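You operate a simulated robot arm through the tools that you are given. There is no shell and no other tool. Be economical: measure what you need, move in short steps, check, and stop when the job is done.

You are at the controls of a simulated robot arm. One attempt, no reset.

JOB
Battery on, wind the cab window up and shut the cab door.
Fine: the handbrake stays on.

Only the result counts: the job must be done as asked and must still hold three seconds after the hand-in. Knocking over, shifting, dropping, spilling or breaking anything else fails it.

ROBOT AND FRAMES
A 7-joint arm with a fingered hand on a trunk, on a base that drives. Base frame: it is fixed to the floor where the robot stands at the start and does not move with it; the origin is under the middle of the robot, x ahead of it, y to its left, z up. Lengths are in m, angles in degrees, forces in N, time in s.
With the tool pointing down near the work surface it reaches from about 0.36 to 0.84 m from the robot's upright axis, wherever it stands. Its first joint turns from -115.0 to 115.0 degrees. Places, roughly: battery switch [1.1, 0.6, 0.7]; cab door [1, -0.1, 1.1]; cab window [1, 0, 1.5]; clipboard [1.25, 0.75, 1]; flasher button [1, 0.6, 0.9]; flask [1.5, 0.5, 1]; handbrake [1.2, 0.4, 0.9]; torch [1.5, 0.5, 1]; window crank [0.9, 0, 1.1]. Payload 5 kg.
The TCP is the grasp point between the finger pads, 0.032 m short of the fingertips. In the tool frame z runs along the fingers and y along their closing line. Largest opening 0.16 m; the body of the gripper starts 0.089 m behind the TCP. The gripper is a hand of 4 fingers: y runs from the thumb to the fingers, the wrist lies at [0, 0, -0.267] in the tool frame.
Orientation is told as [roll, pitch, yaw] about the base's x, y, z axes, in that order, counted from this pose: with the fingers straight down and closing along the base's y, the tool's x points along the base's -x, its y along +y and its z along -z.

CONTROLS
- The arm moves only by the tool send_rows. Its argument "deltas" is a list of rows, each an object of numbers (a shift or turn left out is 0): "dx", "dy", "dz": the shift along the tool's x, y, z in mm; "ax", "ay", "az": the turn, a rotation vector about the tool's x, y, z in degrees. In form: [{"dx": .., "dy": .., "dz": .., "ax": .., "ay": .., "az": ..}, ...]. A call has 1 to 20 rows; each row shifts and turns the commanded pose from where the row before left it, along the tool's axes as they then stand. Each row takes 0.2 s and may step no farther than 0.05 m and 8.6 degrees from the row before; otherwise, the whole call is refused. A pose out of reach is approached as far as the arm can. The call stops where the force on the tool passes 40 N (or 10 N more than at its start, if that is more) or the arm is blocked; 0.2 s more then pass. In this call time passes only in rows, and 0.2 s behind the last. It gives the time, the measured TCP pose, the force on the tool (base axes), the opening and the grip force at its end, in the units of the frame above (readings bear some noise), with the torque about the TCP (base axes, N m) and any sound that the robot's microphone picked up.
- Cameras (640 x 400 px; columns grow to the right, rows downward): "scene" is now at [0.0246, 0.1357, 1.7397]; the picture's right is [-0.26, -0.97, 0.00], its down [-0.56, 0.15, -0.81] and it looks along [0.79, -0.21, -0.58] (base axes); focal length 259 px, centre (320, 200). "wrist" rides on the gripper at [0.08, -0.004, -0.114] in the tool frame; the picture's right is [0.05, 1.00, 0.00], its down [-0.82, 0.04, -0.58] and it looks along [-0.58, 0.03, 0.82] (tool axes); focal length 265 px, centre (320, 200). There is no depth. A picture from a camera that has moved, and an enlarged one, comes with that camera's place and axes in the base frame and with its lens.
- grab_frame(camera): a new picture of that camera. It takes no simulated time.
- move_column(by): slides the trunk up (or, below 0, down) by that many m; the arm and the scene camera ride with it, the base frame stays. It gives what a move gives, with no picture.
- steer(legs): drives the robot by 1 to 6 legs, each [ahead, turn to the left] in m and degrees, along the robot's own axes; the way and the turn of a leg run together, so that a leg with both is an arc; at most 1.5 m and 180 degrees a leg. The arm and the cameras ride along, it lands a little off, and it stops where it bumps. It gives what a move gives.
- set_fingers(finger1, finger2, finger3, thumb_bend): sets how far each is bent, from 0 (flat) to 100 (curled in); at 30 the hand is open as for a grip, at 70 the pads meet at the TCP. One left out holds its place. A second passes; each finger stops where it meets its share of the squeeze, and holds until it gets a number again. It is the only way to open and close the hand. It gives what a move gives, with no picture; readings hold the bend of each and the force on the fingers (four entries, about 0 where the hand has none), thumb and palm.
- turn_head(pan, tilt): turns the head with the scene camera to pan (to the left, within 155 degrees either way) and tilt (down, from -29 to 69), counted from straight ahead of the robot. It gives what a move gives.
- zoom(camera, box): a new picture of the part [left, top, right, bottom] of that camera's present view, enlarged. It takes no simulated time.
- sign_off(): hands the job in; it is judged then, once.

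Work in short steps. Places have to be worked out from the pictures, the camera data and where the tool is seen: move nearer, look again, correct. Check each grasp and each placing, and mend what went wrong. You have 120 turns and 98 pictures in all, those below and enlarged ones among them. Open the gripper and draw the arm clear of the work before you hand the job in, unless the task says otherwise; then end with one line.

The tools are called after "Emit:" as a command line: name --argument value ..., lists and objects as JSON in quotes. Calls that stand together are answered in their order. send_rows: Moves the arm, as the interface text tells. Its arguments: {"type":"object","properties":{"deltas":{"type":"array"}},"required":["deltas"]} The other tools are called the same way: move_column (by) slides the trunk up or down; set_fingers (finger1, finger2, finger3, thumb_bend) moves the fingers one by one; steer (legs) drives the base; turn_head (pan, tilt) turns the head that bears the scene camera; grab_frame (camera) takes a picture; zoom (camera, box) takes an enlarged picture of a part of a camera's view; sign_off () hands the job in.

At the start:

```text
clock: 0.0
position: [0.5253, -0.1453, 1.3606]
tcp_rot: [0.0, 0.0, -0.1]
ft_force: [-1.0, 0.3, -0.7]
moment: [0.0, -0.01, -0.02]
width: 0.1598
gripper_force: 0.1
shape: jaw
bend: [30.0, 30.0, 30.0, 30.0]
finger forces: [0.1, 0.0, 0.0, 0.0, 0.0, 0.1]
trunk travel left (down, up): [-0.85, 0.14]
robot x, y, heading: [-0.0005, 0.0001, -0.0]
head pan, tilt: [-14.9, 35.6]
```

scene: 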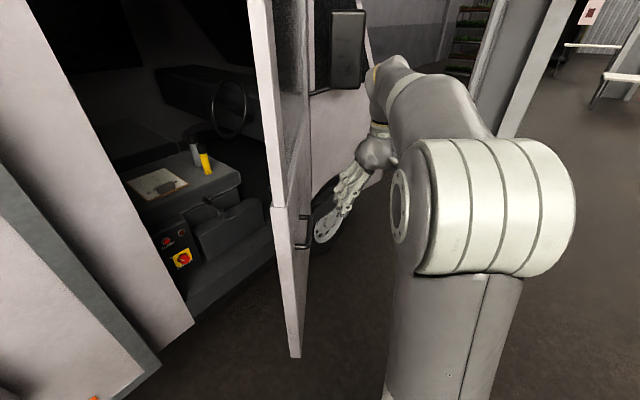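
wrist: 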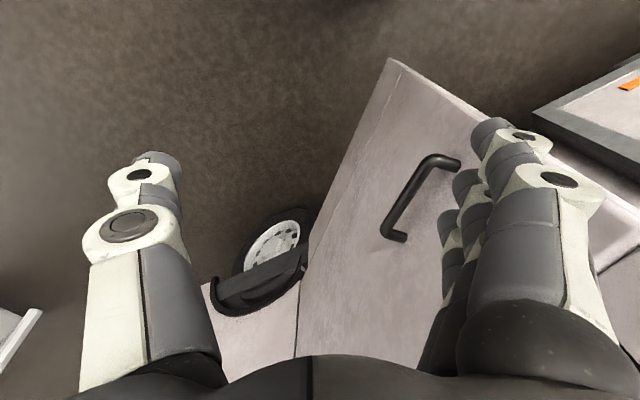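

I start by looking closer at the door and the console inside the cab.

Emit:
zoom --camera "scene" --box '[100, 100, 340, 300]'

Emit:
zoom --camera "wrist" --box '[200, 40, 640, 360]'

Emit:
turn_head --pan 10 --tilt 20

Emit:
grab_frame --camera "scene"

```text
2.00 times, centred on (220, 200) of scene
camera zoom: at [0.0246, 0.1357, 1.7397], right [-0.26, -0.97, 0.0], down [-0.56, 0.15, -0.81], along [0.79, -0.21, -0.58], focal length 518 px, centre (520, 200)
```

zoom: 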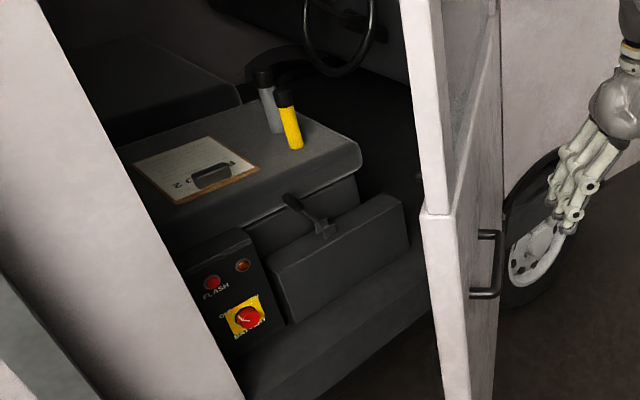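

```text
1.25 times, centred on (420, 200) of wrist
camera zoom: at [0.4445, -0.1488, 1.4732], right [-0.05, 1.0, 0.0], down [0.82, 0.04, 0.58], along [0.58, 0.03, -0.82], focal length 332 px, centre (195, 200)
```

zoom: 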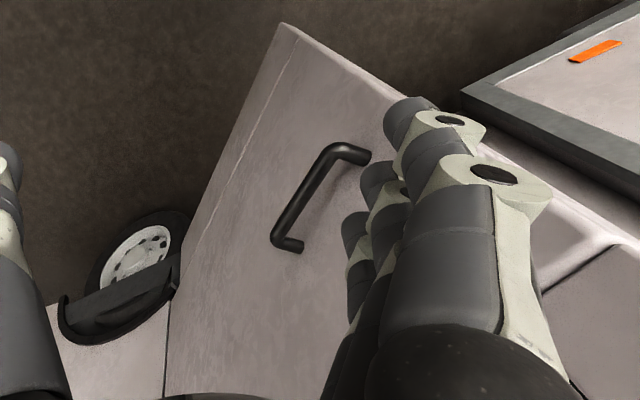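

```text
clock: 0.9
position: [0.5252, -0.1436, 1.3602]
tcp_rot: [0.0, 0.0, 0.1]
ft_force: [1.0, 0.2, 0.2]
moment: [0.02, 0.02, 0.0]
width: 0.1595
gripper_force: 0.0
shape: jaw
bend: [30.0, 30.0, 30.0, 30.0]
finger forces: [0.1, 0.0, 0.1, 0.1, 0.0, 0.0]
trunk travel left (down, up): [-0.85, 0.14]
robot x, y, heading: [0.0021, 0.0019, 0.2]
head pan, tilt: [10.0, 20.0]
```

```text
93 pictures are left
camera scene: at [0.0315, 0.1744, 1.7645], right [0.17, -0.98, 0.0], down [-0.34, -0.06, -0.94], along [0.93, 0.16, -0.34], focal length 259 px, centre (320, 200)
```

scene: 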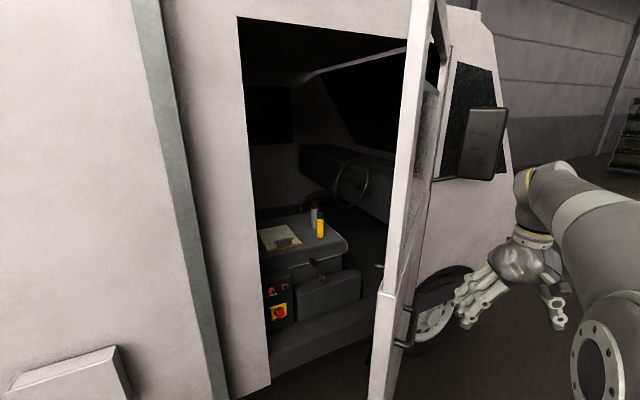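

The crank should sit on the door's inner side, seen edge-on here. I zoom on that part and on the switch.

Emit:
zoom --camera "scene" --box '[340, 200, 460, 320]'

Emit:
zoom --camera "scene" --box '[230, 210, 390, 350]'

Emit:
zoom --camera "scene" --box '[220, 0, 540, 200]'

```text
3.33 times, centred on (400, 260) of scene
camera zoom: at [0.0315, 0.1744, 1.7645], right [0.17, -0.98, 0.0], down [-0.34, -0.06, -0.94], along [0.93, 0.16, -0.34], focal length 863 px, centre (53, 0)
```

zoom: 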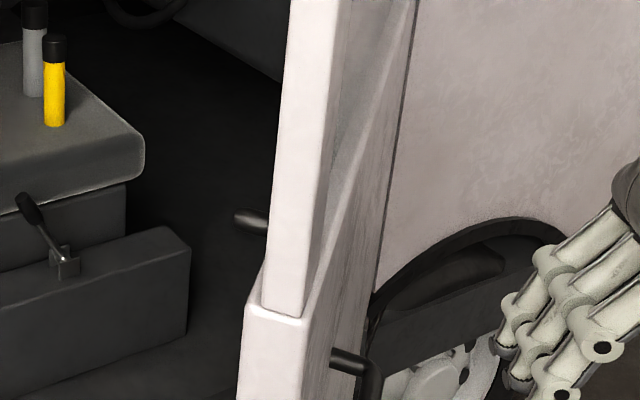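

```text
2.86 times, centred on (310, 280) of scene
camera zoom: at [0.0315, 0.1744, 1.7645], right [0.17, -0.98, 0.0], down [-0.34, -0.06, -0.94], along [0.93, 0.16, -0.34], focal length 740 px, centre (349, -29)
```

zoom: 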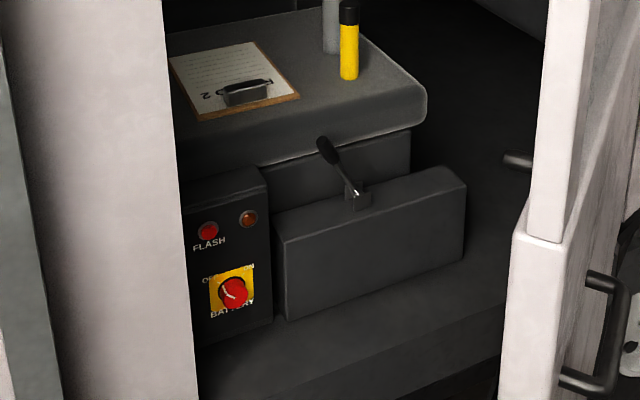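

```text
2.00 times, centred on (380, 100) of scene
camera zoom: at [0.0315, 0.1744, 1.7645], right [0.17, -0.98, 0.0], down [-0.34, -0.06, -0.94], along [0.93, 0.16, -0.34], focal length 518 px, centre (200, 400)
```

zoom: 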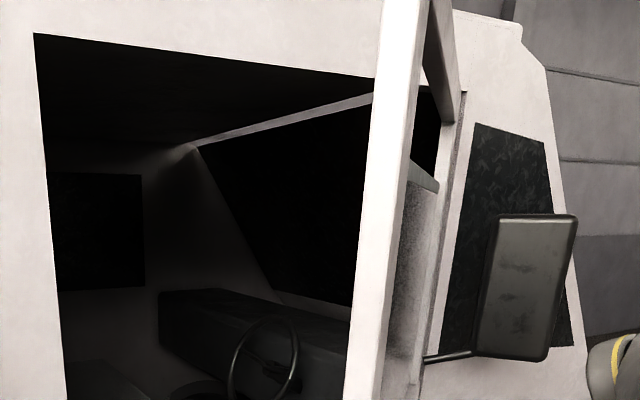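

The battery dial points to OFF (upper-left) and ON is upper-right; the crank knob just peeks past the door's free edge. I back off and shift to the left to see the door's inside.

Emit:
steer --legs '[[-0.3, 0], [0, 60], [0.6, 0], [0, -60]]'

Emit:
turn_head --pan -20 --tilt 28

Emit:
grab_frame --camera "scene"

```text
clock: 11.2
position: [0.5358, 0.3552, 1.3608]
tcp_rot: [0.0, 0.1, -1.7]
ft_force: [0.6, -0.6, -0.6]
moment: [0.03, 0.01, -0.02]
width: 0.16
gripper_force: 0.1
shape: jaw
bend: [30.0, 30.0, 30.0, 30.0]
finger forces: [0.0, 0.0, 0.0, 0.1, 0.0, 0.0]
trunk travel left (down, up): [-0.85, 0.14]
robot x, y, heading: [0.0115, 0.5166, -1.6]
head pan, tilt: [10.0, 20.0]
```

```text
clock: 12.2
position: [0.5356, 0.3548, 1.3604]
tcp_rot: [0.1, 0.1, -1.8]
ft_force: [-0.4, -0.6, 0.5]
moment: [0.0, -0.03, -0.02]
width: 0.1602
gripper_force: 0.1
shape: jaw
bend: [30.0, 30.0, 30.0, 30.0]
finger forces: [0.0, 0.0, 0.0, 0.0, 0.0, 0.0]
trunk travel left (down, up): [-0.85, 0.14]
robot x, y, heading: [0.0174, 0.5154, -1.9]
head pan, tilt: [-20.0, 28.0]
```

```text
89 pictures are left
camera scene: at [0.0446, 0.6419, 1.7516], right [-0.37, -0.93, 0.0], down [-0.44, 0.17, -0.88], along [0.82, -0.33, -0.47], focal length 259 px, centre (320, 200)
```

scene: 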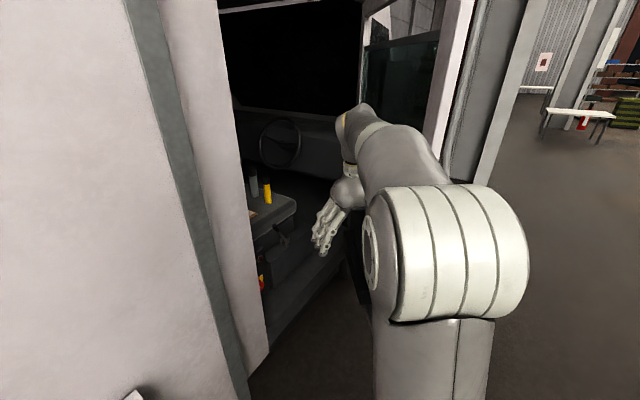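

The arm hides the inner door, so I use the wrist camera: yaw the tool towards the door and tilt it up.

Emit:
send_rows --deltas '[{"az": 8.5}, {"az": 8.5}, {"az": 8.5}, {"az": 8.5}, {"az": 8.5}, {"az": 8.5}, {"ay": -8.5}, {"ay": -8.5}, {"ay": -8.5}, {"ay": -8.5}]'

Emit:
grab_frame --camera "wrist"

Emit:
grab_frame --camera "scene"

```text
clock: 14.4
position: [0.5368, 0.3563, 1.3613]
tcp_rot: [0.2, -34.1, -52.9]
ft_force: [-0.3, 0.4, 0.9]
moment: [-0.01, -0.04, 0.03]
width: 0.1597
gripper_force: 0.0
shape: jaw
bend: [30.0, 30.0, 30.0, 30.0]
finger forces: [0.1, 0.0, 0.0, 0.0, 0.1, 0.0]
trunk travel left (down, up): [-0.85, 0.14]
robot x, y, heading: [0.018, 0.514, -1.7]
head pan, tilt: [-20.0, 28.0]
```

```text
88 pictures are left
camera wrist: at [0.4531, 0.4566, 1.4091], right [0.77, 0.64, -0.03], down [0.24, -0.25, 0.94], along [0.59, -0.73, -0.35], focal length 265 px, centre (320, 200)
```

wrist: 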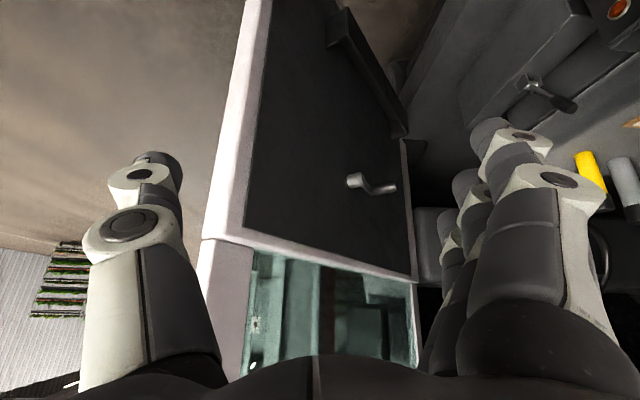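

```text
87 pictures are left
camera scene: at [0.0441, 0.6423, 1.7516], right [-0.37, -0.93, 0.0], down [-0.44, 0.17, -0.88], along [0.82, -0.33, -0.47], focal length 259 px, centre (320, 200)
```

scene: 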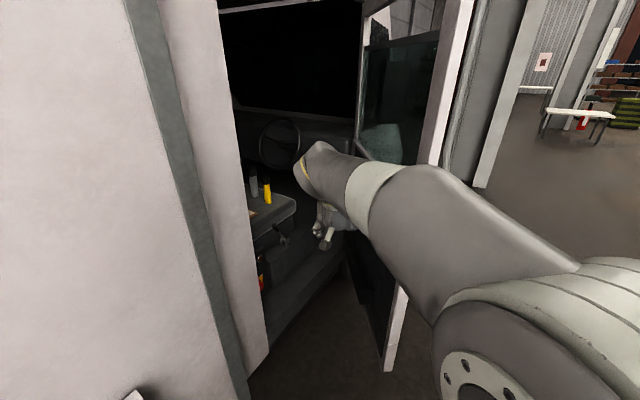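

The wrist view (upside down) shows the crank on the dark inner panel. I zoom in on it.

Emit:
zoom --camera "wrist" --box '[310, 140, 430, 220]'

Emit:
zoom --camera "scene" --box '[340, 0, 500, 200]'

```text
5.00 times, centred on (370, 180) of wrist
camera zoom: at [0.4531, 0.4566, 1.4091], right [0.77, 0.64, -0.03], down [0.24, -0.25, 0.94], along [0.59, -0.73, -0.35], focal length 1327 px, centre (70, 300)
```

zoom: 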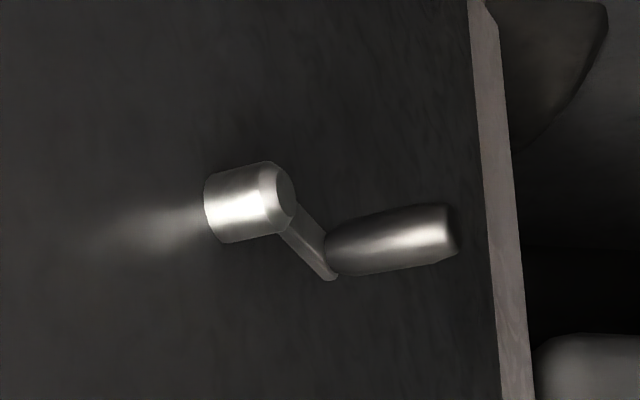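

```text
2.00 times, centred on (420, 100) of scene
camera zoom: at [0.0441, 0.6423, 1.7516], right [-0.37, -0.93, 0.0], down [-0.44, 0.17, -0.88], along [0.82, -0.33, -0.47], focal length 518 px, centre (120, 400)
```

zoom: 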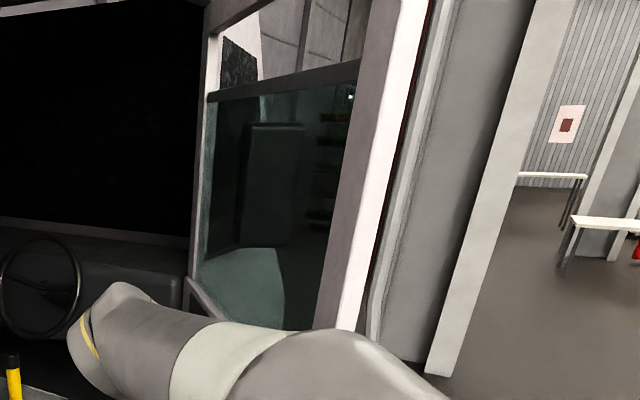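

Triangulating two views puts the crank knob's tip near (0.98, 0.105, 1.143), the door running at about -11° from the base x-axis, with the hub just behind/left of it (radius about 5 cm). I move the hand towards it and lay the tool horizontal.

Emit:
send_rows --deltas '[{"dx": -28.7, "dy": 24, "dz": 28}, {"dx": -28.7, "dy": 24, "dz": 28}, {"dx": -28.7, "dy": 24, "dz": 28}, {"dx": -28.7, "dy": 24, "dz": 28}, {"dx": -28.7, "dy": 24, "dz": 28}, {"dx": -28.7, "dy": 24, "dz": 28}, {"dx": -28.7, "dy": 24, "dz": 28}, {"ay": -8}, {"ay": -8}, {"ay": -8}, {"ay": -8}, {"ay": -8}, {"ay": -8}, {"ay": -8}]'

Emit:
grab_frame --camera "wrist"

```text
clock: 17.4
position: [0.8371, 0.238, 1.3111]
tcp_rot: [-128.3, -89.8, 75.7]
ft_force: [0.8, -0.1, 0.6]
moment: [0.01, -0.03, 0.01]
width: 0.16
gripper_force: 0.1
shape: jaw
bend: [30.0, 30.0, 30.0, 30.0]
finger forces: [0.0, 0.0, 0.1, 0.0, 0.0, 0.1]
trunk travel left (down, up): [-0.85, 0.14]
robot x, y, heading: [0.0176, 0.5153, -1.7]
head pan, tilt: [-20.0, 28.0]
```

```text
84 pictures are left
camera wrist: at [0.765, 0.3246, 1.2295], right [0.79, 0.6, -0.05], down [-0.32, 0.49, 0.81], along [0.52, -0.63, 0.58], focal length 265 px, centre (320, 200)
```

wrist: 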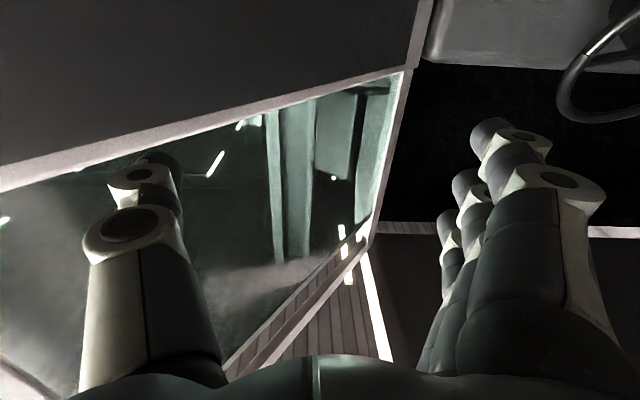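

Tool is horizontal. Now I roll 90° so that the fingers close vertically, and lower towards the knob's height.

Emit:
send_rows --deltas '[{"az": 8.2}, {"az": 8.2}, {"az": 8.2}, {"az": 8.2}, {"az": 8.2}, {"az": 8.2}, {"az": 8.2}, {"az": 8.2}, {"az": 8.2}, {"az": 8.2}, {"az": 8}, {"dy": -42}, {"dy": -42}, {"dy": -42}, {"dy": -42}]'

Emit:
grab_frame --camera "wrist"

Emit:
grab_frame --camera "scene"

```text
clock: 20.6
position: [0.8352, 0.2369, 1.1462]
tcp_rot: [90.0, 0.0, -142.8]
ft_force: [-0.5, -0.1, -0.2]
moment: [-0.02, 0.03, -0.02]
width: 0.1601
gripper_force: 0.1
shape: jaw
bend: [30.0, 30.0, 30.0, 30.0]
finger forces: [0.1, 0.0, 0.0, 0.1, 0.1, 0.0]
trunk travel left (down, up): [-0.85, 0.14]
robot x, y, heading: [0.015, 0.5139, -1.9]
head pan, tilt: [-20.0, 28.0]
```

```text
83 pictures are left
camera wrist: at [0.8296, 0.3752, 1.1399], right [0.04, 0.03, 1.0], down [-1.0, -0.03, 0.04], along [0.03, -1.0, 0.03], focal length 265 px, centre (320, 200)
```

wrist: 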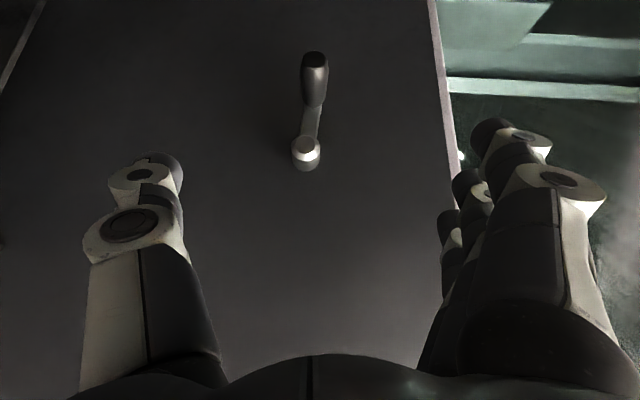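

```text
82 pictures are left
camera scene: at [0.0456, 0.6417, 1.7517], right [-0.37, -0.93, 0.0], down [-0.44, 0.17, -0.88], along [0.82, -0.33, -0.47], focal length 259 px, centre (320, 200)
```

scene: 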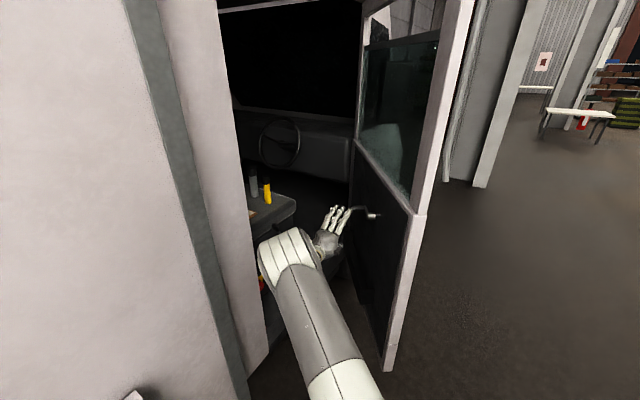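

The wrist camera now looks straight at the crank: hub ≈ (0.908, 0.061, 1.128), knob tip ≈ (0.98, 0.105, 1.14). I approach most of the way with the open hand straddling the knob.

Emit:
send_rows --deltas '[{"dx": 5, "dy": -1.2, "dz": 40.7}, {"dx": 5, "dy": -1.2, "dz": 40.7}, {"dx": 5, "dy": -1.2, "dz": 40.7}, {"dx": 5, "dy": -1.2, "dz": 40.7}]'

Emit:
grab_frame --camera "wrist"

```text
clock: 21.6
position: [0.9527, 0.1171, 1.1362]
tcp_rot: [89.8, 0.0, -142.9]
ft_force: [0.4, -0.9, -0.2]
moment: [0.02, 0.02, -0.01]
width: 0.1599
gripper_force: 0.2
shape: jaw
bend: [30.0, 30.0, 30.0, 30.0]
finger forces: [0.1, 0.0, 0.1, 0.0, 0.0, 0.0]
trunk travel left (down, up): [-0.85, 0.14]
robot x, y, heading: [0.0153, 0.516, -1.8]
head pan, tilt: [-20.0, 28.0]
```

```text
81 pictures are left
camera wrist: at [0.9479, 0.2559, 1.1317], right [0.04, 0.03, 1.0], down [-1.0, -0.03, 0.04], along [0.03, -1.0, 0.03], focal length 265 px, centre (320, 200)
```

wrist: 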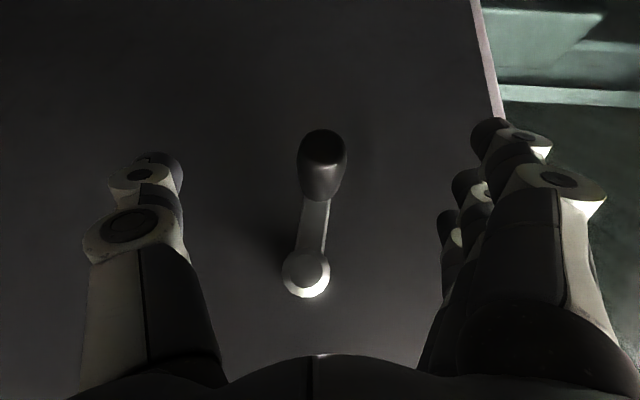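

Knob tip refined to (0.981, 0.114, 1.136), hub front to (0.904, 0.075, 1.130), so the radius is about 68 mm. I go in the last bit and close loosely around the knob.

Emit:
send_rows --deltas '[{"dx": 5, "dz": 30}]'

Emit:
set_fingers --finger1 61 --finger2 61 --finger3 61 --thumb_bend 61

Emit:
grab_frame --camera "wrist"

Emit:
zoom --camera "scene" --box '[290, 0, 490, 240]'

```text
clock: 22.0
position: [0.9748, 0.0958, 1.1347]
tcp_rot: [89.9, -0.1, -142.8]
ft_force: [0.1, -1.2, -0.1]
moment: [-0.01, -0.02, 0.0]
width: 0.16
gripper_force: 0.1
shape: jaw
bend: [30.0, 30.0, 30.0, 30.0]
finger forces: [0.0, 0.0, 0.0, 0.0, 0.0, 0.0]
trunk travel left (down, up): [-0.85, 0.14]
robot x, y, heading: [0.0119, 0.5165, -1.7]
head pan, tilt: [-20.0, 28.0]
```

```text
clock: 23.0
position: [0.9743, 0.0979, 1.1373]
tcp_rot: [90.0, 0.1, -142.8]
ft_force: [-0.7, -0.8, -0.6]
moment: [0.05, 0.01, 0.01]
width: 0.0507
gripper_force: 0.0
shape: fingers
bend: [61.0, 61.0, 61.0, 61.0]
finger forces: [0.1, 0.0, 0.1, 0.0, 0.1, 0.1]
trunk travel left (down, up): [-0.85, 0.14]
robot x, y, heading: [0.0147, 0.5153, -1.7]
head pan, tilt: [-20.0, 28.0]
```

```text
80 pictures are left
camera wrist: at [0.9683, 0.2369, 1.1319], right [0.04, 0.03, 1.0], down [-1.0, -0.03, 0.04], along [0.03, -1.0, 0.03], focal length 265 px, centre (320, 200)
```

wrist: 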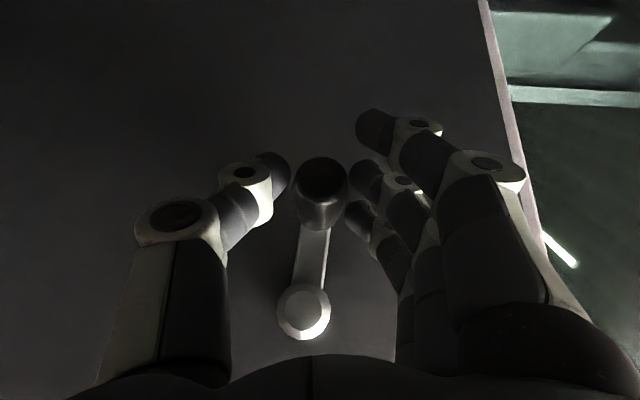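

```text
1.67 times, centred on (390, 120) of scene
camera zoom: at [0.0446, 0.6418, 1.7516], right [-0.37, -0.93, 0.0], down [-0.44, 0.17, -0.88], along [0.82, -0.33, -0.47], focal length 431 px, centre (203, 333)
```

zoom: 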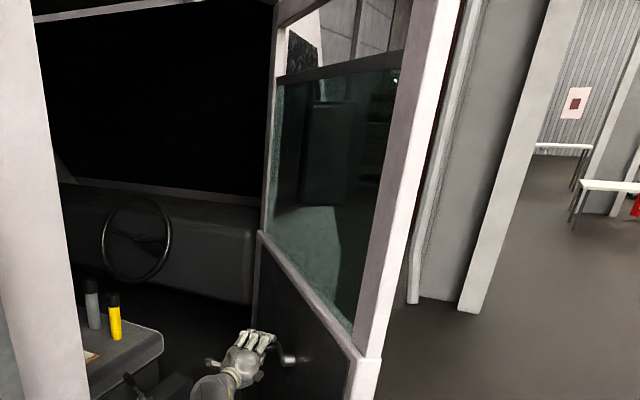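

The knob is between thumb and fingers. I tighten a little and try the first 30° of turn upward, watching force and the glass.

Emit:
set_fingers --finger1 65 --finger2 65 --finger3 65 --thumb_bend 65

Emit:
send_rows --deltas '[{"dx": -1.4, "dy": 11.7, "dz": -1.5}, {"dx": -2.7, "dy": 11.1, "dz": -3.0}, {"dx": -4.0, "dy": 10.3, "dz": -4.4}]'

Emit:
grab_frame --camera "wrist"

Emit:
zoom --camera "scene" --box '[290, 0, 490, 240]'

```text
clock: 24.0
position: [0.9743, 0.0984, 1.1365]
tcp_rot: [89.9, 0.0, -142.8]
ft_force: [1.6, -0.9, 1.7]
moment: [-0.04, 0.01, -0.01]
width: 0.0384
gripper_force: 1.7
shape: fingers
bend: [65.0, 64.0, 63.0, 64.0]
finger forces: [0.0, 0.6, 1.9, 0.0, 1.4, 0.0]
trunk travel left (down, up): [-0.85, 0.14]
robot x, y, heading: [0.0155, 0.5129, -2.0]
head pan, tilt: [-20.0, 28.0]
```

```text
clock: 24.8
position: [0.9625, 0.0996, 1.1697]
tcp_rot: [90.0, 0.0, -142.8]
ft_force: [1.8, 1.0, -6.0]
moment: [0.15, 0.01, 0.07]
width: 0.0437
gripper_force: 3.2
shape: fingers
bend: [65.0, 65.0, 65.0, 63.0]
finger forces: [0.0, 0.0, 0.0, 0.0, 6.5, 0.0]
trunk travel left (down, up): [-0.85, 0.14]
robot x, y, heading: [0.0152, 0.5154, -1.6]
head pan, tilt: [-20.0, 28.0]
```

```text
78 pictures are left
camera wrist: at [0.9564, 0.2384, 1.1642], right [0.04, 0.03, 1.0], down [-1.0, -0.03, 0.04], along [0.03, -1.0, 0.03], focal length 265 px, centre (320, 200)
```

wrist: 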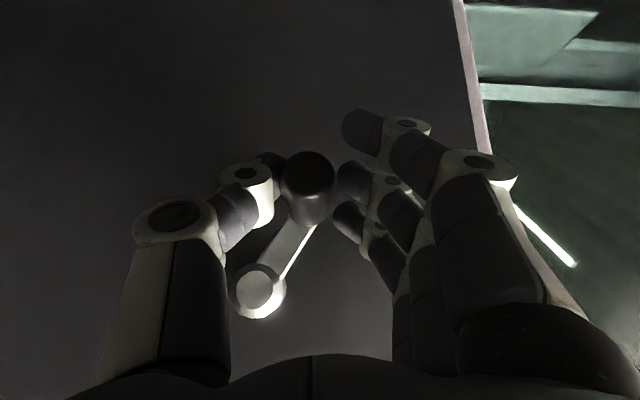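

```text
1.67 times, centred on (390, 120) of scene
camera zoom: at [0.0457, 0.6416, 1.7516], right [-0.37, -0.93, 0.0], down [-0.44, 0.17, -0.88], along [0.82, -0.33, -0.47], focal length 431 px, centre (203, 333)
```

zoom: 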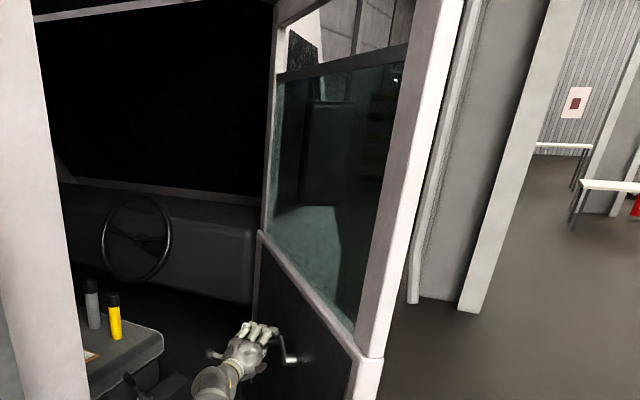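

Knob followed about 30° with little force; the glass change is too small to judge. For the horizontal part of the circle I squeeze more firmly, then go on 90°.

Emit:
set_fingers --finger1 72 --finger2 72 --finger3 72 --thumb_bend 70

Emit:
send_rows --deltas '[{"dx": -8.0, "dy": 13.1, "dz": -8.9}, {"dx": -10.0, "dy": 9.5, "dz": -11.2}, {"dx": -11.3, "dy": 5.3, "dz": -12.6}, {"dx": -11.8, "dy": 0.8, "dz": -13.2}]'

Emit:
grab_frame --camera "wrist"

Emit:
zoom --camera "scene" --box '[290, 0, 490, 240]'

```text
clock: 25.8
position: [0.9625, 0.0992, 1.1697]
tcp_rot: [90.0, 0.0, -142.8]
ft_force: [5.6, -2.1, -3.1]
moment: [-0.06, 0.01, 0.05]
width: 0.0318
gripper_force: 13.6
shape: fingers
bend: [72.0, 70.0, 70.0, 65.0]
finger forces: [0.0, 6.0, 5.6, 0.1, 15.9, 0.0]
trunk travel left (down, up): [-0.85, 0.14]
robot x, y, heading: [0.017, 0.5135, -1.6]
head pan, tilt: [-20.0, 28.0]
```

```text
clock: 26.8
position: [0.9017, 0.1106, 1.1983]
tcp_rot: [90.1, 0.0, -142.9]
ft_force: [3.3, -0.1, 2.3]
moment: [-0.22, 0.0, 0.06]
width: 0.0303
gripper_force: 13.5
shape: fingers
bend: [72.0, 70.0, 70.0, 66.0]
finger forces: [0.1, 7.0, 6.9, 0.0, 12.5, 0.1]
trunk travel left (down, up): [-0.85, 0.14]
robot x, y, heading: [0.0178, 0.515, -1.7]
head pan, tilt: [-20.0, 28.0]
```

```text
76 pictures are left
camera wrist: at [0.8954, 0.2498, 1.1948], right [0.04, 0.03, 1.0], down [-1.0, -0.03, 0.04], along [0.03, -1.0, 0.03], focal length 265 px, centre (320, 200)
```

wrist: 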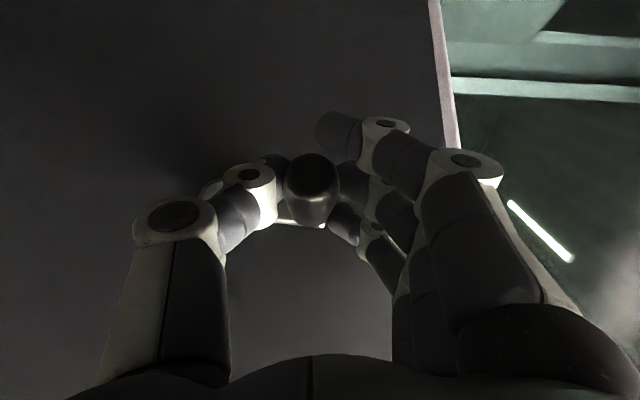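

```text
1.67 times, centred on (390, 120) of scene
camera zoom: at [0.0449, 0.6416, 1.7516], right [-0.37, -0.93, 0.0], down [-0.44, 0.17, -0.88], along [0.82, -0.33, -0.47], focal length 431 px, centre (203, 333)
```

zoom: 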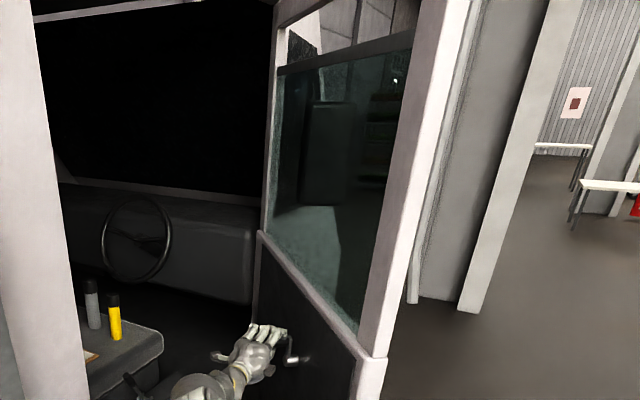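

The glass rose visibly (about 10 px in the zoom), so this direction winds up. I continue another quarter turn.

Emit:
send_rows --deltas '[{"dx": -11.6, "dy": -3.8, "dz": -12.9}, {"dx": -10.5, "dy": -8.2, "dz": -11.7}, {"dx": -8.8, "dy": -12, "dz": -9.8}, {"dx": -6.4, "dy": -15, "dz": -7.1}, {"dx": -3.5, "dy": -16.9, "dz": -3.9}, {"dx": -0.5, "dy": -17.7, "dz": -0.6}]'

Emit:
grab_frame --camera "wrist"

Emit:
zoom --camera "scene" --box '[290, 0, 490, 240]'

```text
clock: 28.2
position: [0.8411, 0.1226, 1.1248]
tcp_rot: [90.0, 0.0, -142.8]
ft_force: [11.0, -3.8, 4.0]
moment: [-0.25, -0.03, 0.15]
width: 0.0297
gripper_force: 13.8
shape: fingers
bend: [72.0, 69.0, 70.0, 66.0]
finger forces: [0.1, 7.9, 6.4, 0.1, 12.7, 0.0]
trunk travel left (down, up): [-0.85, 0.14]
robot x, y, heading: [0.0124, 0.5118, -1.9]
head pan, tilt: [-20.0, 28.0]
```

```text
74 pictures are left
camera wrist: at [0.8354, 0.2608, 1.1203], right [0.04, 0.03, 1.0], down [-1.0, -0.03, 0.04], along [0.03, -1.0, 0.03], focal length 265 px, centre (320, 200)
```

wrist: 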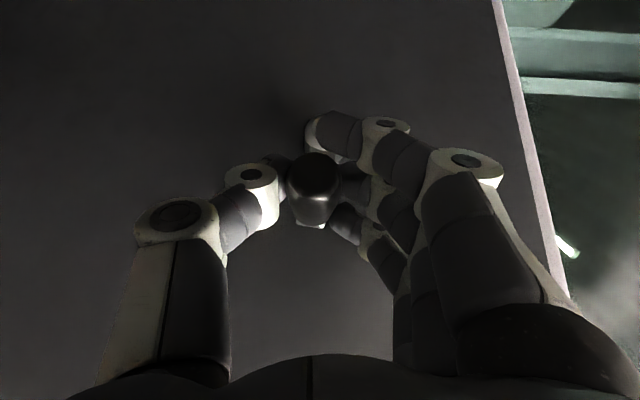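

```text
1.67 times, centred on (390, 120) of scene
camera zoom: at [0.0459, 0.6417, 1.7517], right [-0.37, -0.93, 0.0], down [-0.44, 0.17, -0.88], along [0.82, -0.33, -0.47], focal length 431 px, centre (203, 333)
```

zoom: 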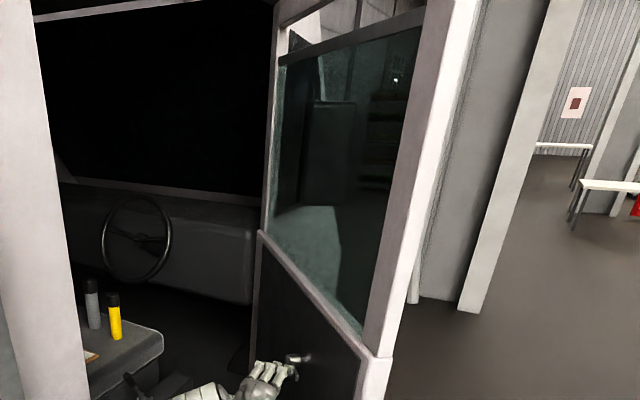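

Glass keeps rising; forces fine. Next quarter.

Emit:
send_rows --deltas '[{"dx": 2.5, "dy": -17.3, "dz": 2.8}, {"dx": 5.5, "dy": -15.7, "dz": 6.1}, {"dx": 8, "dy": -13.1, "dz": 8.9}, {"dx": 10, "dy": -9.5, "dz": 11.2}, {"dx": 11.3, "dy": -5.3, "dz": 12.6}, {"dx": 11.8, "dy": -0.8, "dz": 13.2}]'

Emit:
grab_frame --camera "wrist"

Emit:
zoom --camera "scene" --box '[290, 0, 490, 240]'

```text
clock: 29.6
position: [0.9123, 0.1089, 1.0664]
tcp_rot: [89.9, 0.0, -142.8]
ft_force: [-4.1, -0.9, 9.3]
moment: [-0.45, 0.06, -0.23]
width: 0.0282
gripper_force: 15.4
shape: fingers
bend: [72.0, 69.0, 70.0, 67.0]
finger forces: [0.5, 8.4, 11.1, 0.0, 10.5, 0.0]
trunk travel left (down, up): [-0.85, 0.14]
robot x, y, heading: [0.0156, 0.5161, -1.6]
head pan, tilt: [-20.0, 28.0]
```

```text
72 pictures are left
camera wrist: at [0.9061, 0.2473, 1.0613], right [0.04, 0.03, 1.0], down [-1.0, -0.03, 0.04], along [0.03, -1.0, 0.03], focal length 265 px, centre (320, 200)
```

wrist: 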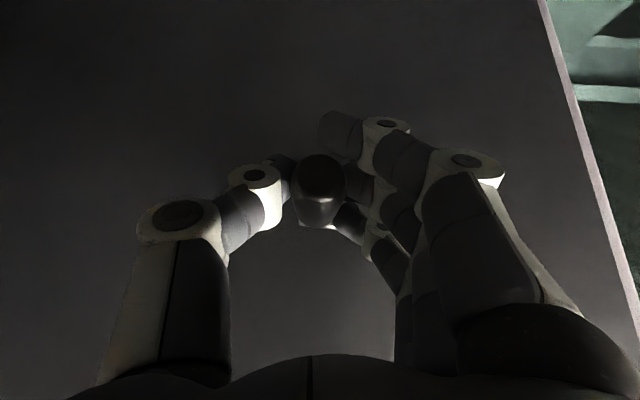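

```text
1.67 times, centred on (390, 120) of scene
camera zoom: at [0.0423, 0.6423, 1.7516], right [-0.37, -0.93, 0.0], down [-0.43, 0.17, -0.88], along [0.82, -0.33, -0.47], focal length 431 px, centre (203, 333)
```

zoom: 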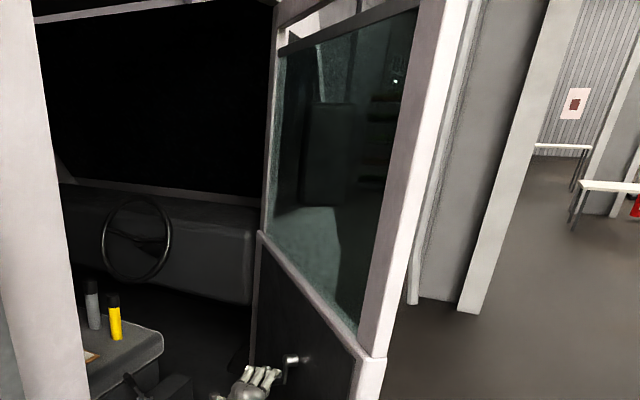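

Continue the next quarter, and tilt the head up to see the top of the window frame.

Emit:
send_rows --deltas '[{"dx": 11.6, "dy": 3.8, "dz": 12.9}, {"dx": 10.5, "dy": 8.2, "dz": 11.7}, {"dx": 8.8, "dy": 12, "dz": 9.8}, {"dx": 6.4, "dy": 15, "dz": 7.1}, {"dx": 3.5, "dy": 16.9, "dz": 3.9}, {"dx": 0.5, "dy": 17.7, "dz": 0.6}]'

Emit:
turn_head --pan -20 --tilt 8

Emit:
zoom --camera "scene" --box '[290, 20, 490, 220]'

Emit:
grab_frame --camera "wrist"

```text
clock: 31.0
position: [0.9723, 0.0979, 1.1364]
tcp_rot: [89.8, 0.0, -142.8]
ft_force: [-8.7, 3.0, -5.7]
moment: [0.05, 0.09, -0.27]
width: 0.0313
gripper_force: 15.1
shape: fingers
bend: [72.0, 70.0, 71.0, 66.0]
finger forces: [0.0, 4.8, 8.9, 0.1, 16.0, 0.1]
trunk travel left (down, up): [-0.85, 0.14]
robot x, y, heading: [0.0153, 0.5164, -1.6]
head pan, tilt: [-20.0, 28.0]
```

```text
clock: 31.8
position: [0.9718, 0.0969, 1.1377]
tcp_rot: [90.0, 0.0, -142.8]
ft_force: [-8.3, 2.6, -7.1]
moment: [0.08, 0.13, -0.19]
width: 0.0313
gripper_force: 15.3
shape: fingers
bend: [72.0, 70.0, 71.0, 66.0]
finger forces: [0.0, 4.7, 8.7, 0.1, 16.7, 0.0]
trunk travel left (down, up): [-0.85, 0.14]
robot x, y, heading: [0.0126, 0.5151, -1.9]
head pan, tilt: [-20.0, 8.0]
```

```text
2.00 times, centred on (390, 120) of scene
camera zoom: at [0.0458, 0.6411, 1.784], right [-0.37, -0.93, 0.0], down [-0.13, 0.05, -0.99], along [0.92, -0.37, -0.14], focal length 518 px, centre (180, 360)
```

zoom: 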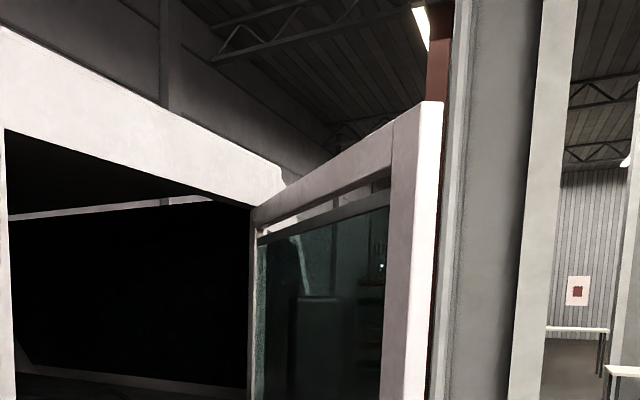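

```text
69 pictures are left
camera wrist: at [0.9678, 0.236, 1.1323], right [0.04, 0.03, 1.0], down [-1.0, -0.03, 0.04], along [0.03, -1.0, 0.03], focal length 265 px, centre (320, 200)
```

wrist: 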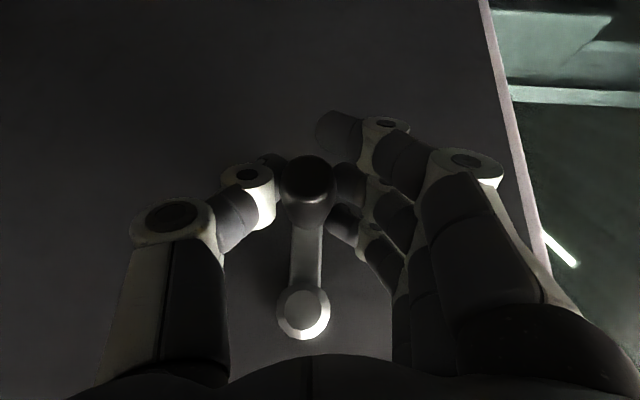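

One full turn done; a narrow gap remains at the top. Another quarter.

Emit:
send_rows --deltas '[{"dx": -1.4, "dy": 11.7, "dz": -1.5}, {"dx": -2.7, "dy": 11.1, "dz": -3.0}, {"dx": -4.0, "dy": 10.3, "dz": -4.4}, {"dx": -8.0, "dy": 13.1, "dz": -8.9}, {"dx": -10.0, "dy": 9.5, "dz": -11.2}, {"dx": -11.3, "dy": 5.3, "dz": -12.6}, {"dx": -11.8, "dy": 0.8, "dz": -13.2}]'

Emit:
zoom --camera "scene" --box '[290, 20, 490, 220]'

```text
clock: 33.4
position: [0.9035, 0.1112, 1.1985]
tcp_rot: [90.1, 0.0, -142.7]
ft_force: [22.6, -9.3, 2.7]
moment: [-0.25, -0.03, 0.18]
width: 0.0313
gripper_force: 14.9
shape: fingers
bend: [71.0, 68.0, 70.0, 66.0]
finger forces: [3.5, 8.0, 5.3, 0.0, 13.8, 0.0]
trunk travel left (down, up): [-0.85, 0.14]
robot x, y, heading: [0.0178, 0.5135, -1.8]
head pan, tilt: [-20.0, 8.0]
```

```text
2.00 times, centred on (390, 120) of scene
camera zoom: at [0.0496, 0.64, 1.7841], right [-0.37, -0.93, 0.0], down [-0.13, 0.05, -0.99], along [0.92, -0.37, -0.14], focal length 518 px, centre (180, 360)
```

zoom: 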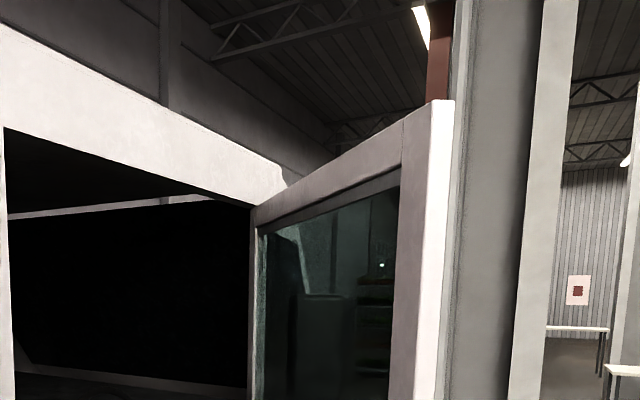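

The gap appears closed and force rose to 23 N, hinting at an end stop. I look closer and check the knob.

Emit:
zoom --camera "scene" --box '[405, 95, 505, 155]'

Emit:
zoom --camera "scene" --box '[400, 90, 450, 150]'

Emit:
grab_frame --camera "wrist"

```text
6.40 times, centred on (455, 125) of scene
camera zoom: at [0.0496, 0.64, 1.7841], right [-0.37, -0.93, 0.0], down [-0.13, 0.05, -0.99], along [0.92, -0.37, -0.14], focal length 1657 px, centre (-544, 680)
```

zoom: 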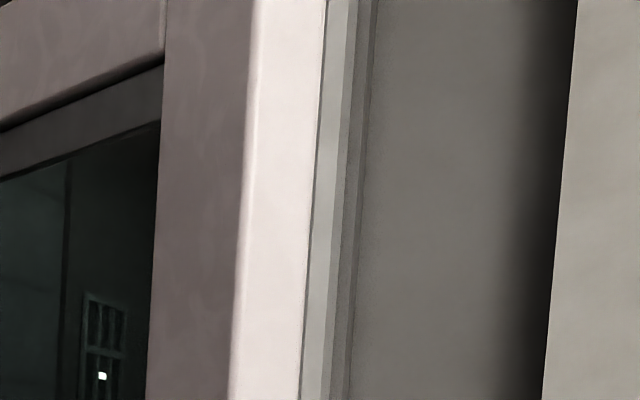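

```text
6.67 times, centred on (425, 120) of scene
camera zoom: at [0.0496, 0.64, 1.7841], right [-0.37, -0.93, 0.0], down [-0.13, 0.05, -0.99], along [0.92, -0.37, -0.14], focal length 1726 px, centre (-380, 733)
```

zoom: 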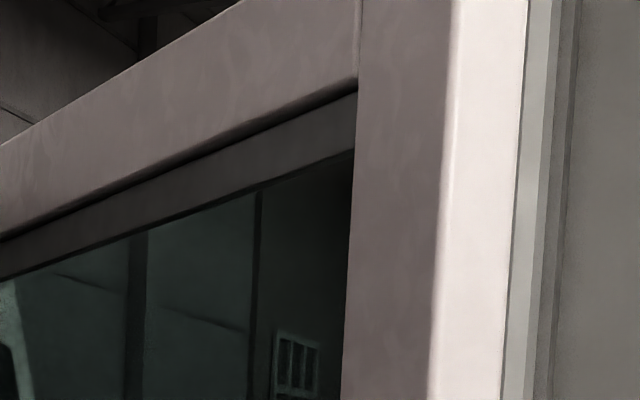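

```text
65 pictures are left
camera wrist: at [0.8973, 0.25, 1.1932], right [0.04, 0.03, 1.0], down [-1.0, -0.03, 0.04], along [0.03, -1.0, 0.03], focal length 265 px, centre (320, 200)
```

wrist: 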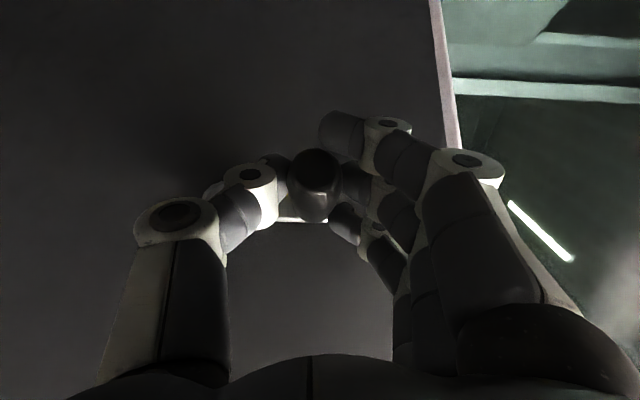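

There's still a thin dark line under the header; I wind on gently to confirm the stop.

Emit:
send_rows --deltas '[{"dx": -6, "dy": -1.2, "dz": -6.6}, {"dx": -5.8, "dy": -2.6, "dz": -6.4}]'

Emit:
zoom --camera "scene" --box '[400, 90, 450, 150]'

Emit:
grab_frame --camera "wrist"

```text
clock: 34.0
position: [0.8809, 0.1151, 1.1959]
tcp_rot: [90.1, 0.1, -143.0]
ft_force: [2.8, -0.2, 7.8]
moment: [-0.02, -0.3, -0.06]
width: 0.0377
gripper_force: 10.8
shape: fingers
bend: [67.0, 70.0, 72.0, 68.0]
finger forces: [9.2, 5.6, 0.1, 0.1, 6.8, 0.1]
trunk travel left (down, up): [-0.85, 0.14]
robot x, y, heading: [0.0145, 0.5179, -1.8]
head pan, tilt: [-20.0, 8.0]
```

```text
6.67 times, centred on (425, 120) of scene
camera zoom: at [0.0448, 0.6416, 1.7841], right [-0.37, -0.93, 0.0], down [-0.13, 0.05, -0.99], along [0.92, -0.37, -0.14], focal length 1726 px, centre (-380, 733)
```

zoom: 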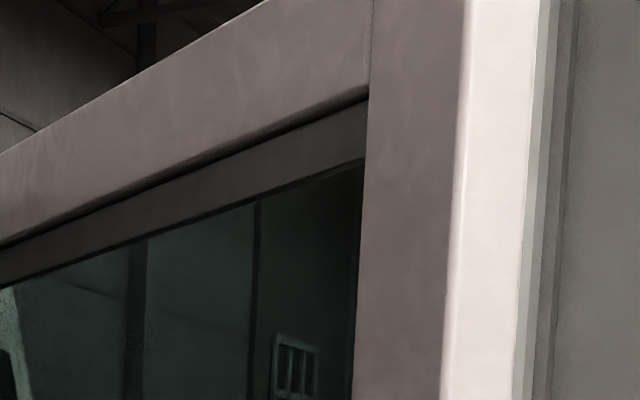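

```text
63 pictures are left
camera wrist: at [0.876, 0.2534, 1.192], right [0.04, 0.03, 1.0], down [-1.0, -0.03, 0.04], along [0.03, -1.0, 0.03], focal length 265 px, centre (320, 200)
```

wrist: 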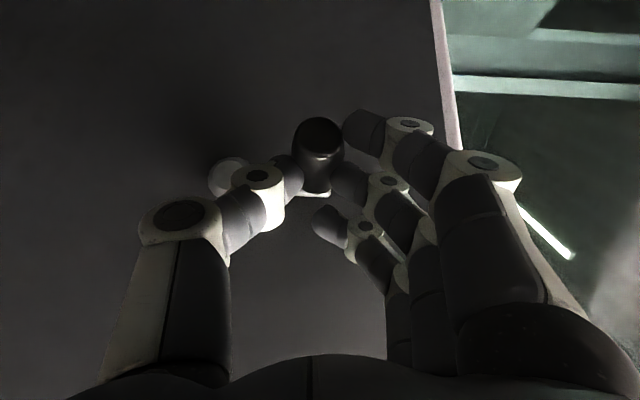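

The hand slipped while the knob stayed put: the crank is at its end stop, window up. I open the hand and draw back.

Emit:
set_fingers --finger1 30 --finger2 30 --finger3 30 --thumb_bend 30

Emit:
send_rows --deltas '[{"dz": -40}, {"dz": -40}, {"dz": -40}]'

Emit:
turn_head --pan 5 --tilt 40

Emit:
grab_frame --camera "scene"

Emit:
grab_frame --camera "wrist"

```text
clock: 35.0
position: [0.8829, 0.1146, 1.1951]
tcp_rot: [90.0, 0.0, -142.8]
ft_force: [-0.1, 0.5, 0.3]
moment: [0.02, 0.03, 0.01]
width: 0.1701
gripper_force: 0.1
shape: fingers
bend: [30.0, 30.0, 30.0, 30.0]
finger forces: [0.0, 0.0, 0.0, 0.0, 0.0, 0.1]
trunk travel left (down, up): [-0.85, 0.14]
robot x, y, heading: [0.0121, 0.5164, -2.0]
head pan, tilt: [-20.0, 8.0]
```

```text
clock: 35.8
position: [0.8088, 0.2131, 1.1968]
tcp_rot: [90.1, 0.1, -142.9]
ft_force: [0.2, 0.0, 0.5]
moment: [0.02, 0.0, 0.01]
width: 0.1703
gripper_force: 0.0
shape: fingers
bend: [30.0, 30.0, 30.0, 30.0]
finger forces: [0.1, 0.0, 0.0, 0.0, 0.0, 0.0]
trunk travel left (down, up): [-0.85, 0.14]
robot x, y, heading: [0.0126, 0.5186, -1.6]
head pan, tilt: [-20.0, 8.0]
```

```text
clock: 36.8
position: [0.8108, 0.2122, 1.1942]
tcp_rot: [90.1, 0.0, -142.9]
ft_force: [-0.5, 0.0, -0.8]
moment: [0.03, -0.01, 0.0]
width: 0.1704
gripper_force: 0.0
shape: fingers
bend: [30.0, 30.0, 30.0, 30.0]
finger forces: [0.1, 0.0, 0.1, 0.1, 0.0, 0.0]
trunk travel left (down, up): [-0.85, 0.14]
robot x, y, heading: [0.016, 0.5124, -2.1]
head pan, tilt: [5.0, 40.0]
```

```text
62 pictures are left
camera scene: at [0.0449, 0.6802, 1.7332], right [0.06, -1.0, 0.0], down [-0.64, -0.04, -0.77], along [0.77, 0.04, -0.64], focal length 259 px, centre (320, 200)
```

scene: 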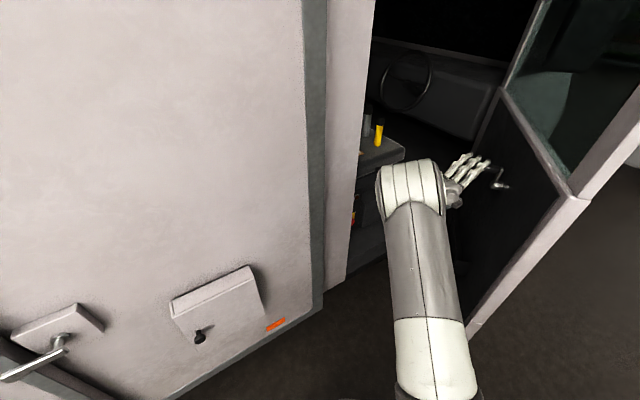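

```text
61 pictures are left
camera wrist: at [0.8049, 0.3497, 1.1905], right [0.04, 0.03, 1.0], down [-1.0, -0.03, 0.04], along [0.03, -1.0, 0.03], focal length 265 px, centre (320, 200)
```

wrist: 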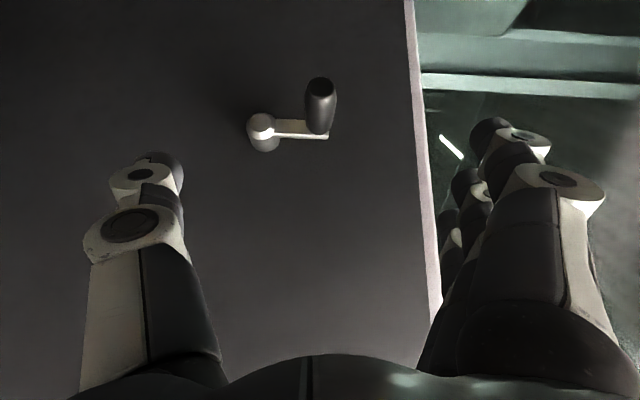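

Window crank done. Next the battery switch: I back away, so that the arm can be re-aimed in free space.

Emit:
steer --legs '[[-0.3, 0]]'

Emit:
send_rows --deltas '[{"ay": 8.3}, {"ay": 8.3}, {"ay": 8.3}, {"ay": 8.3}, {"ay": 8.3}, {"ay": 8.3}, {"ay": 8.3}, {"ay": 8.3}, {"ay": 8.3}, {"ay": 8.3}, {"dx": 45, "dz": -8}, {"dx": 45, "dz": -8}, {"dx": 45, "dz": -8}, {"dx": 45, "dz": -8}, {"dx": 45, "dz": -8}, {"dx": 45, "dz": -8}]'

Emit:
move_column --by -0.4

Emit:
grab_frame --camera "scene"

```text
clock: 38.8
position: [0.5126, 0.2259, 1.1966]
tcp_rot: [90.0, 0.2, -142.4]
ft_force: [0.3, -0.1, 1.0]
moment: [0.03, 0.02, 0.01]
width: 0.17
gripper_force: 0.1
shape: fingers
bend: [30.0, 30.0, 30.0, 30.0]
finger forces: [0.0, 0.1, 0.0, 0.0, 0.0, 0.0]
trunk travel left (down, up): [-0.85, 0.14]
robot x, y, heading: [-0.2817, 0.5221, -1.2]
head pan, tilt: [5.0, 40.0]
```

```text
clock: 42.2
position: [0.6465, 0.4845, 1.1968]
tcp_rot: [90.0, -0.1, -126.7]
ft_force: [0.4, 0.5, -1.2]
moment: [0.02, -0.01, 0.01]
width: 0.1704
gripper_force: 0.1
shape: fingers
bend: [30.0, 30.0, 30.0, 30.0]
finger forces: [0.0, 0.1, 0.0, 0.0, 0.1, 0.0]
out of reach, approached as far as the arm can: row 2, 3, 4, 5, 6, 7, 8, 9, 10
trunk travel left (down, up): [-0.85, 0.14]
robot x, y, heading: [-0.2837, 0.5245, -1.4]
head pan, tilt: [5.0, 40.0]
```

```text
clock: 46.0
position: [0.6458, 0.4824, 0.7976]
tcp_rot: [90.0, 0.0, -126.7]
ft_force: [-0.4, -0.2, -0.3]
moment: [0.02, 0.0, 0.01]
width: 0.1705
gripper_force: 0.2
shape: fingers
bend: [30.0, 30.0, 30.0, 30.0]
finger forces: [0.0, 0.0, 0.0, 0.1, 0.0, 0.1]
trunk travel left (down, up): [-0.45, 0.54]
robot x, y, heading: [-0.2802, 0.5243, -1.3]
head pan, tilt: [5.0, 40.0]
```

```text
60 pictures are left
camera scene: at [-0.2547, 0.689, 1.3331], right [0.06, -1.0, 0.0], down [-0.64, -0.04, -0.77], along [0.76, 0.05, -0.64], focal length 259 px, centre (320, 200)
```

scene: 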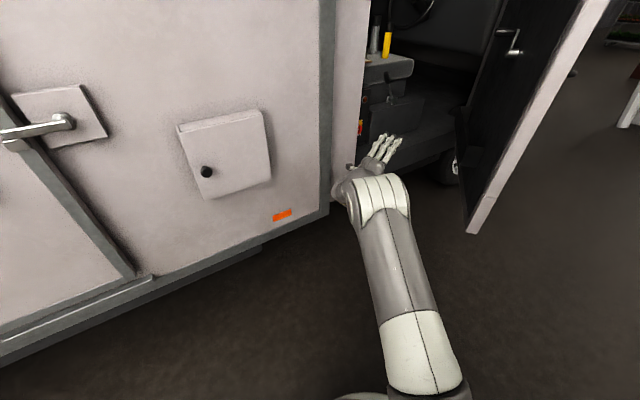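

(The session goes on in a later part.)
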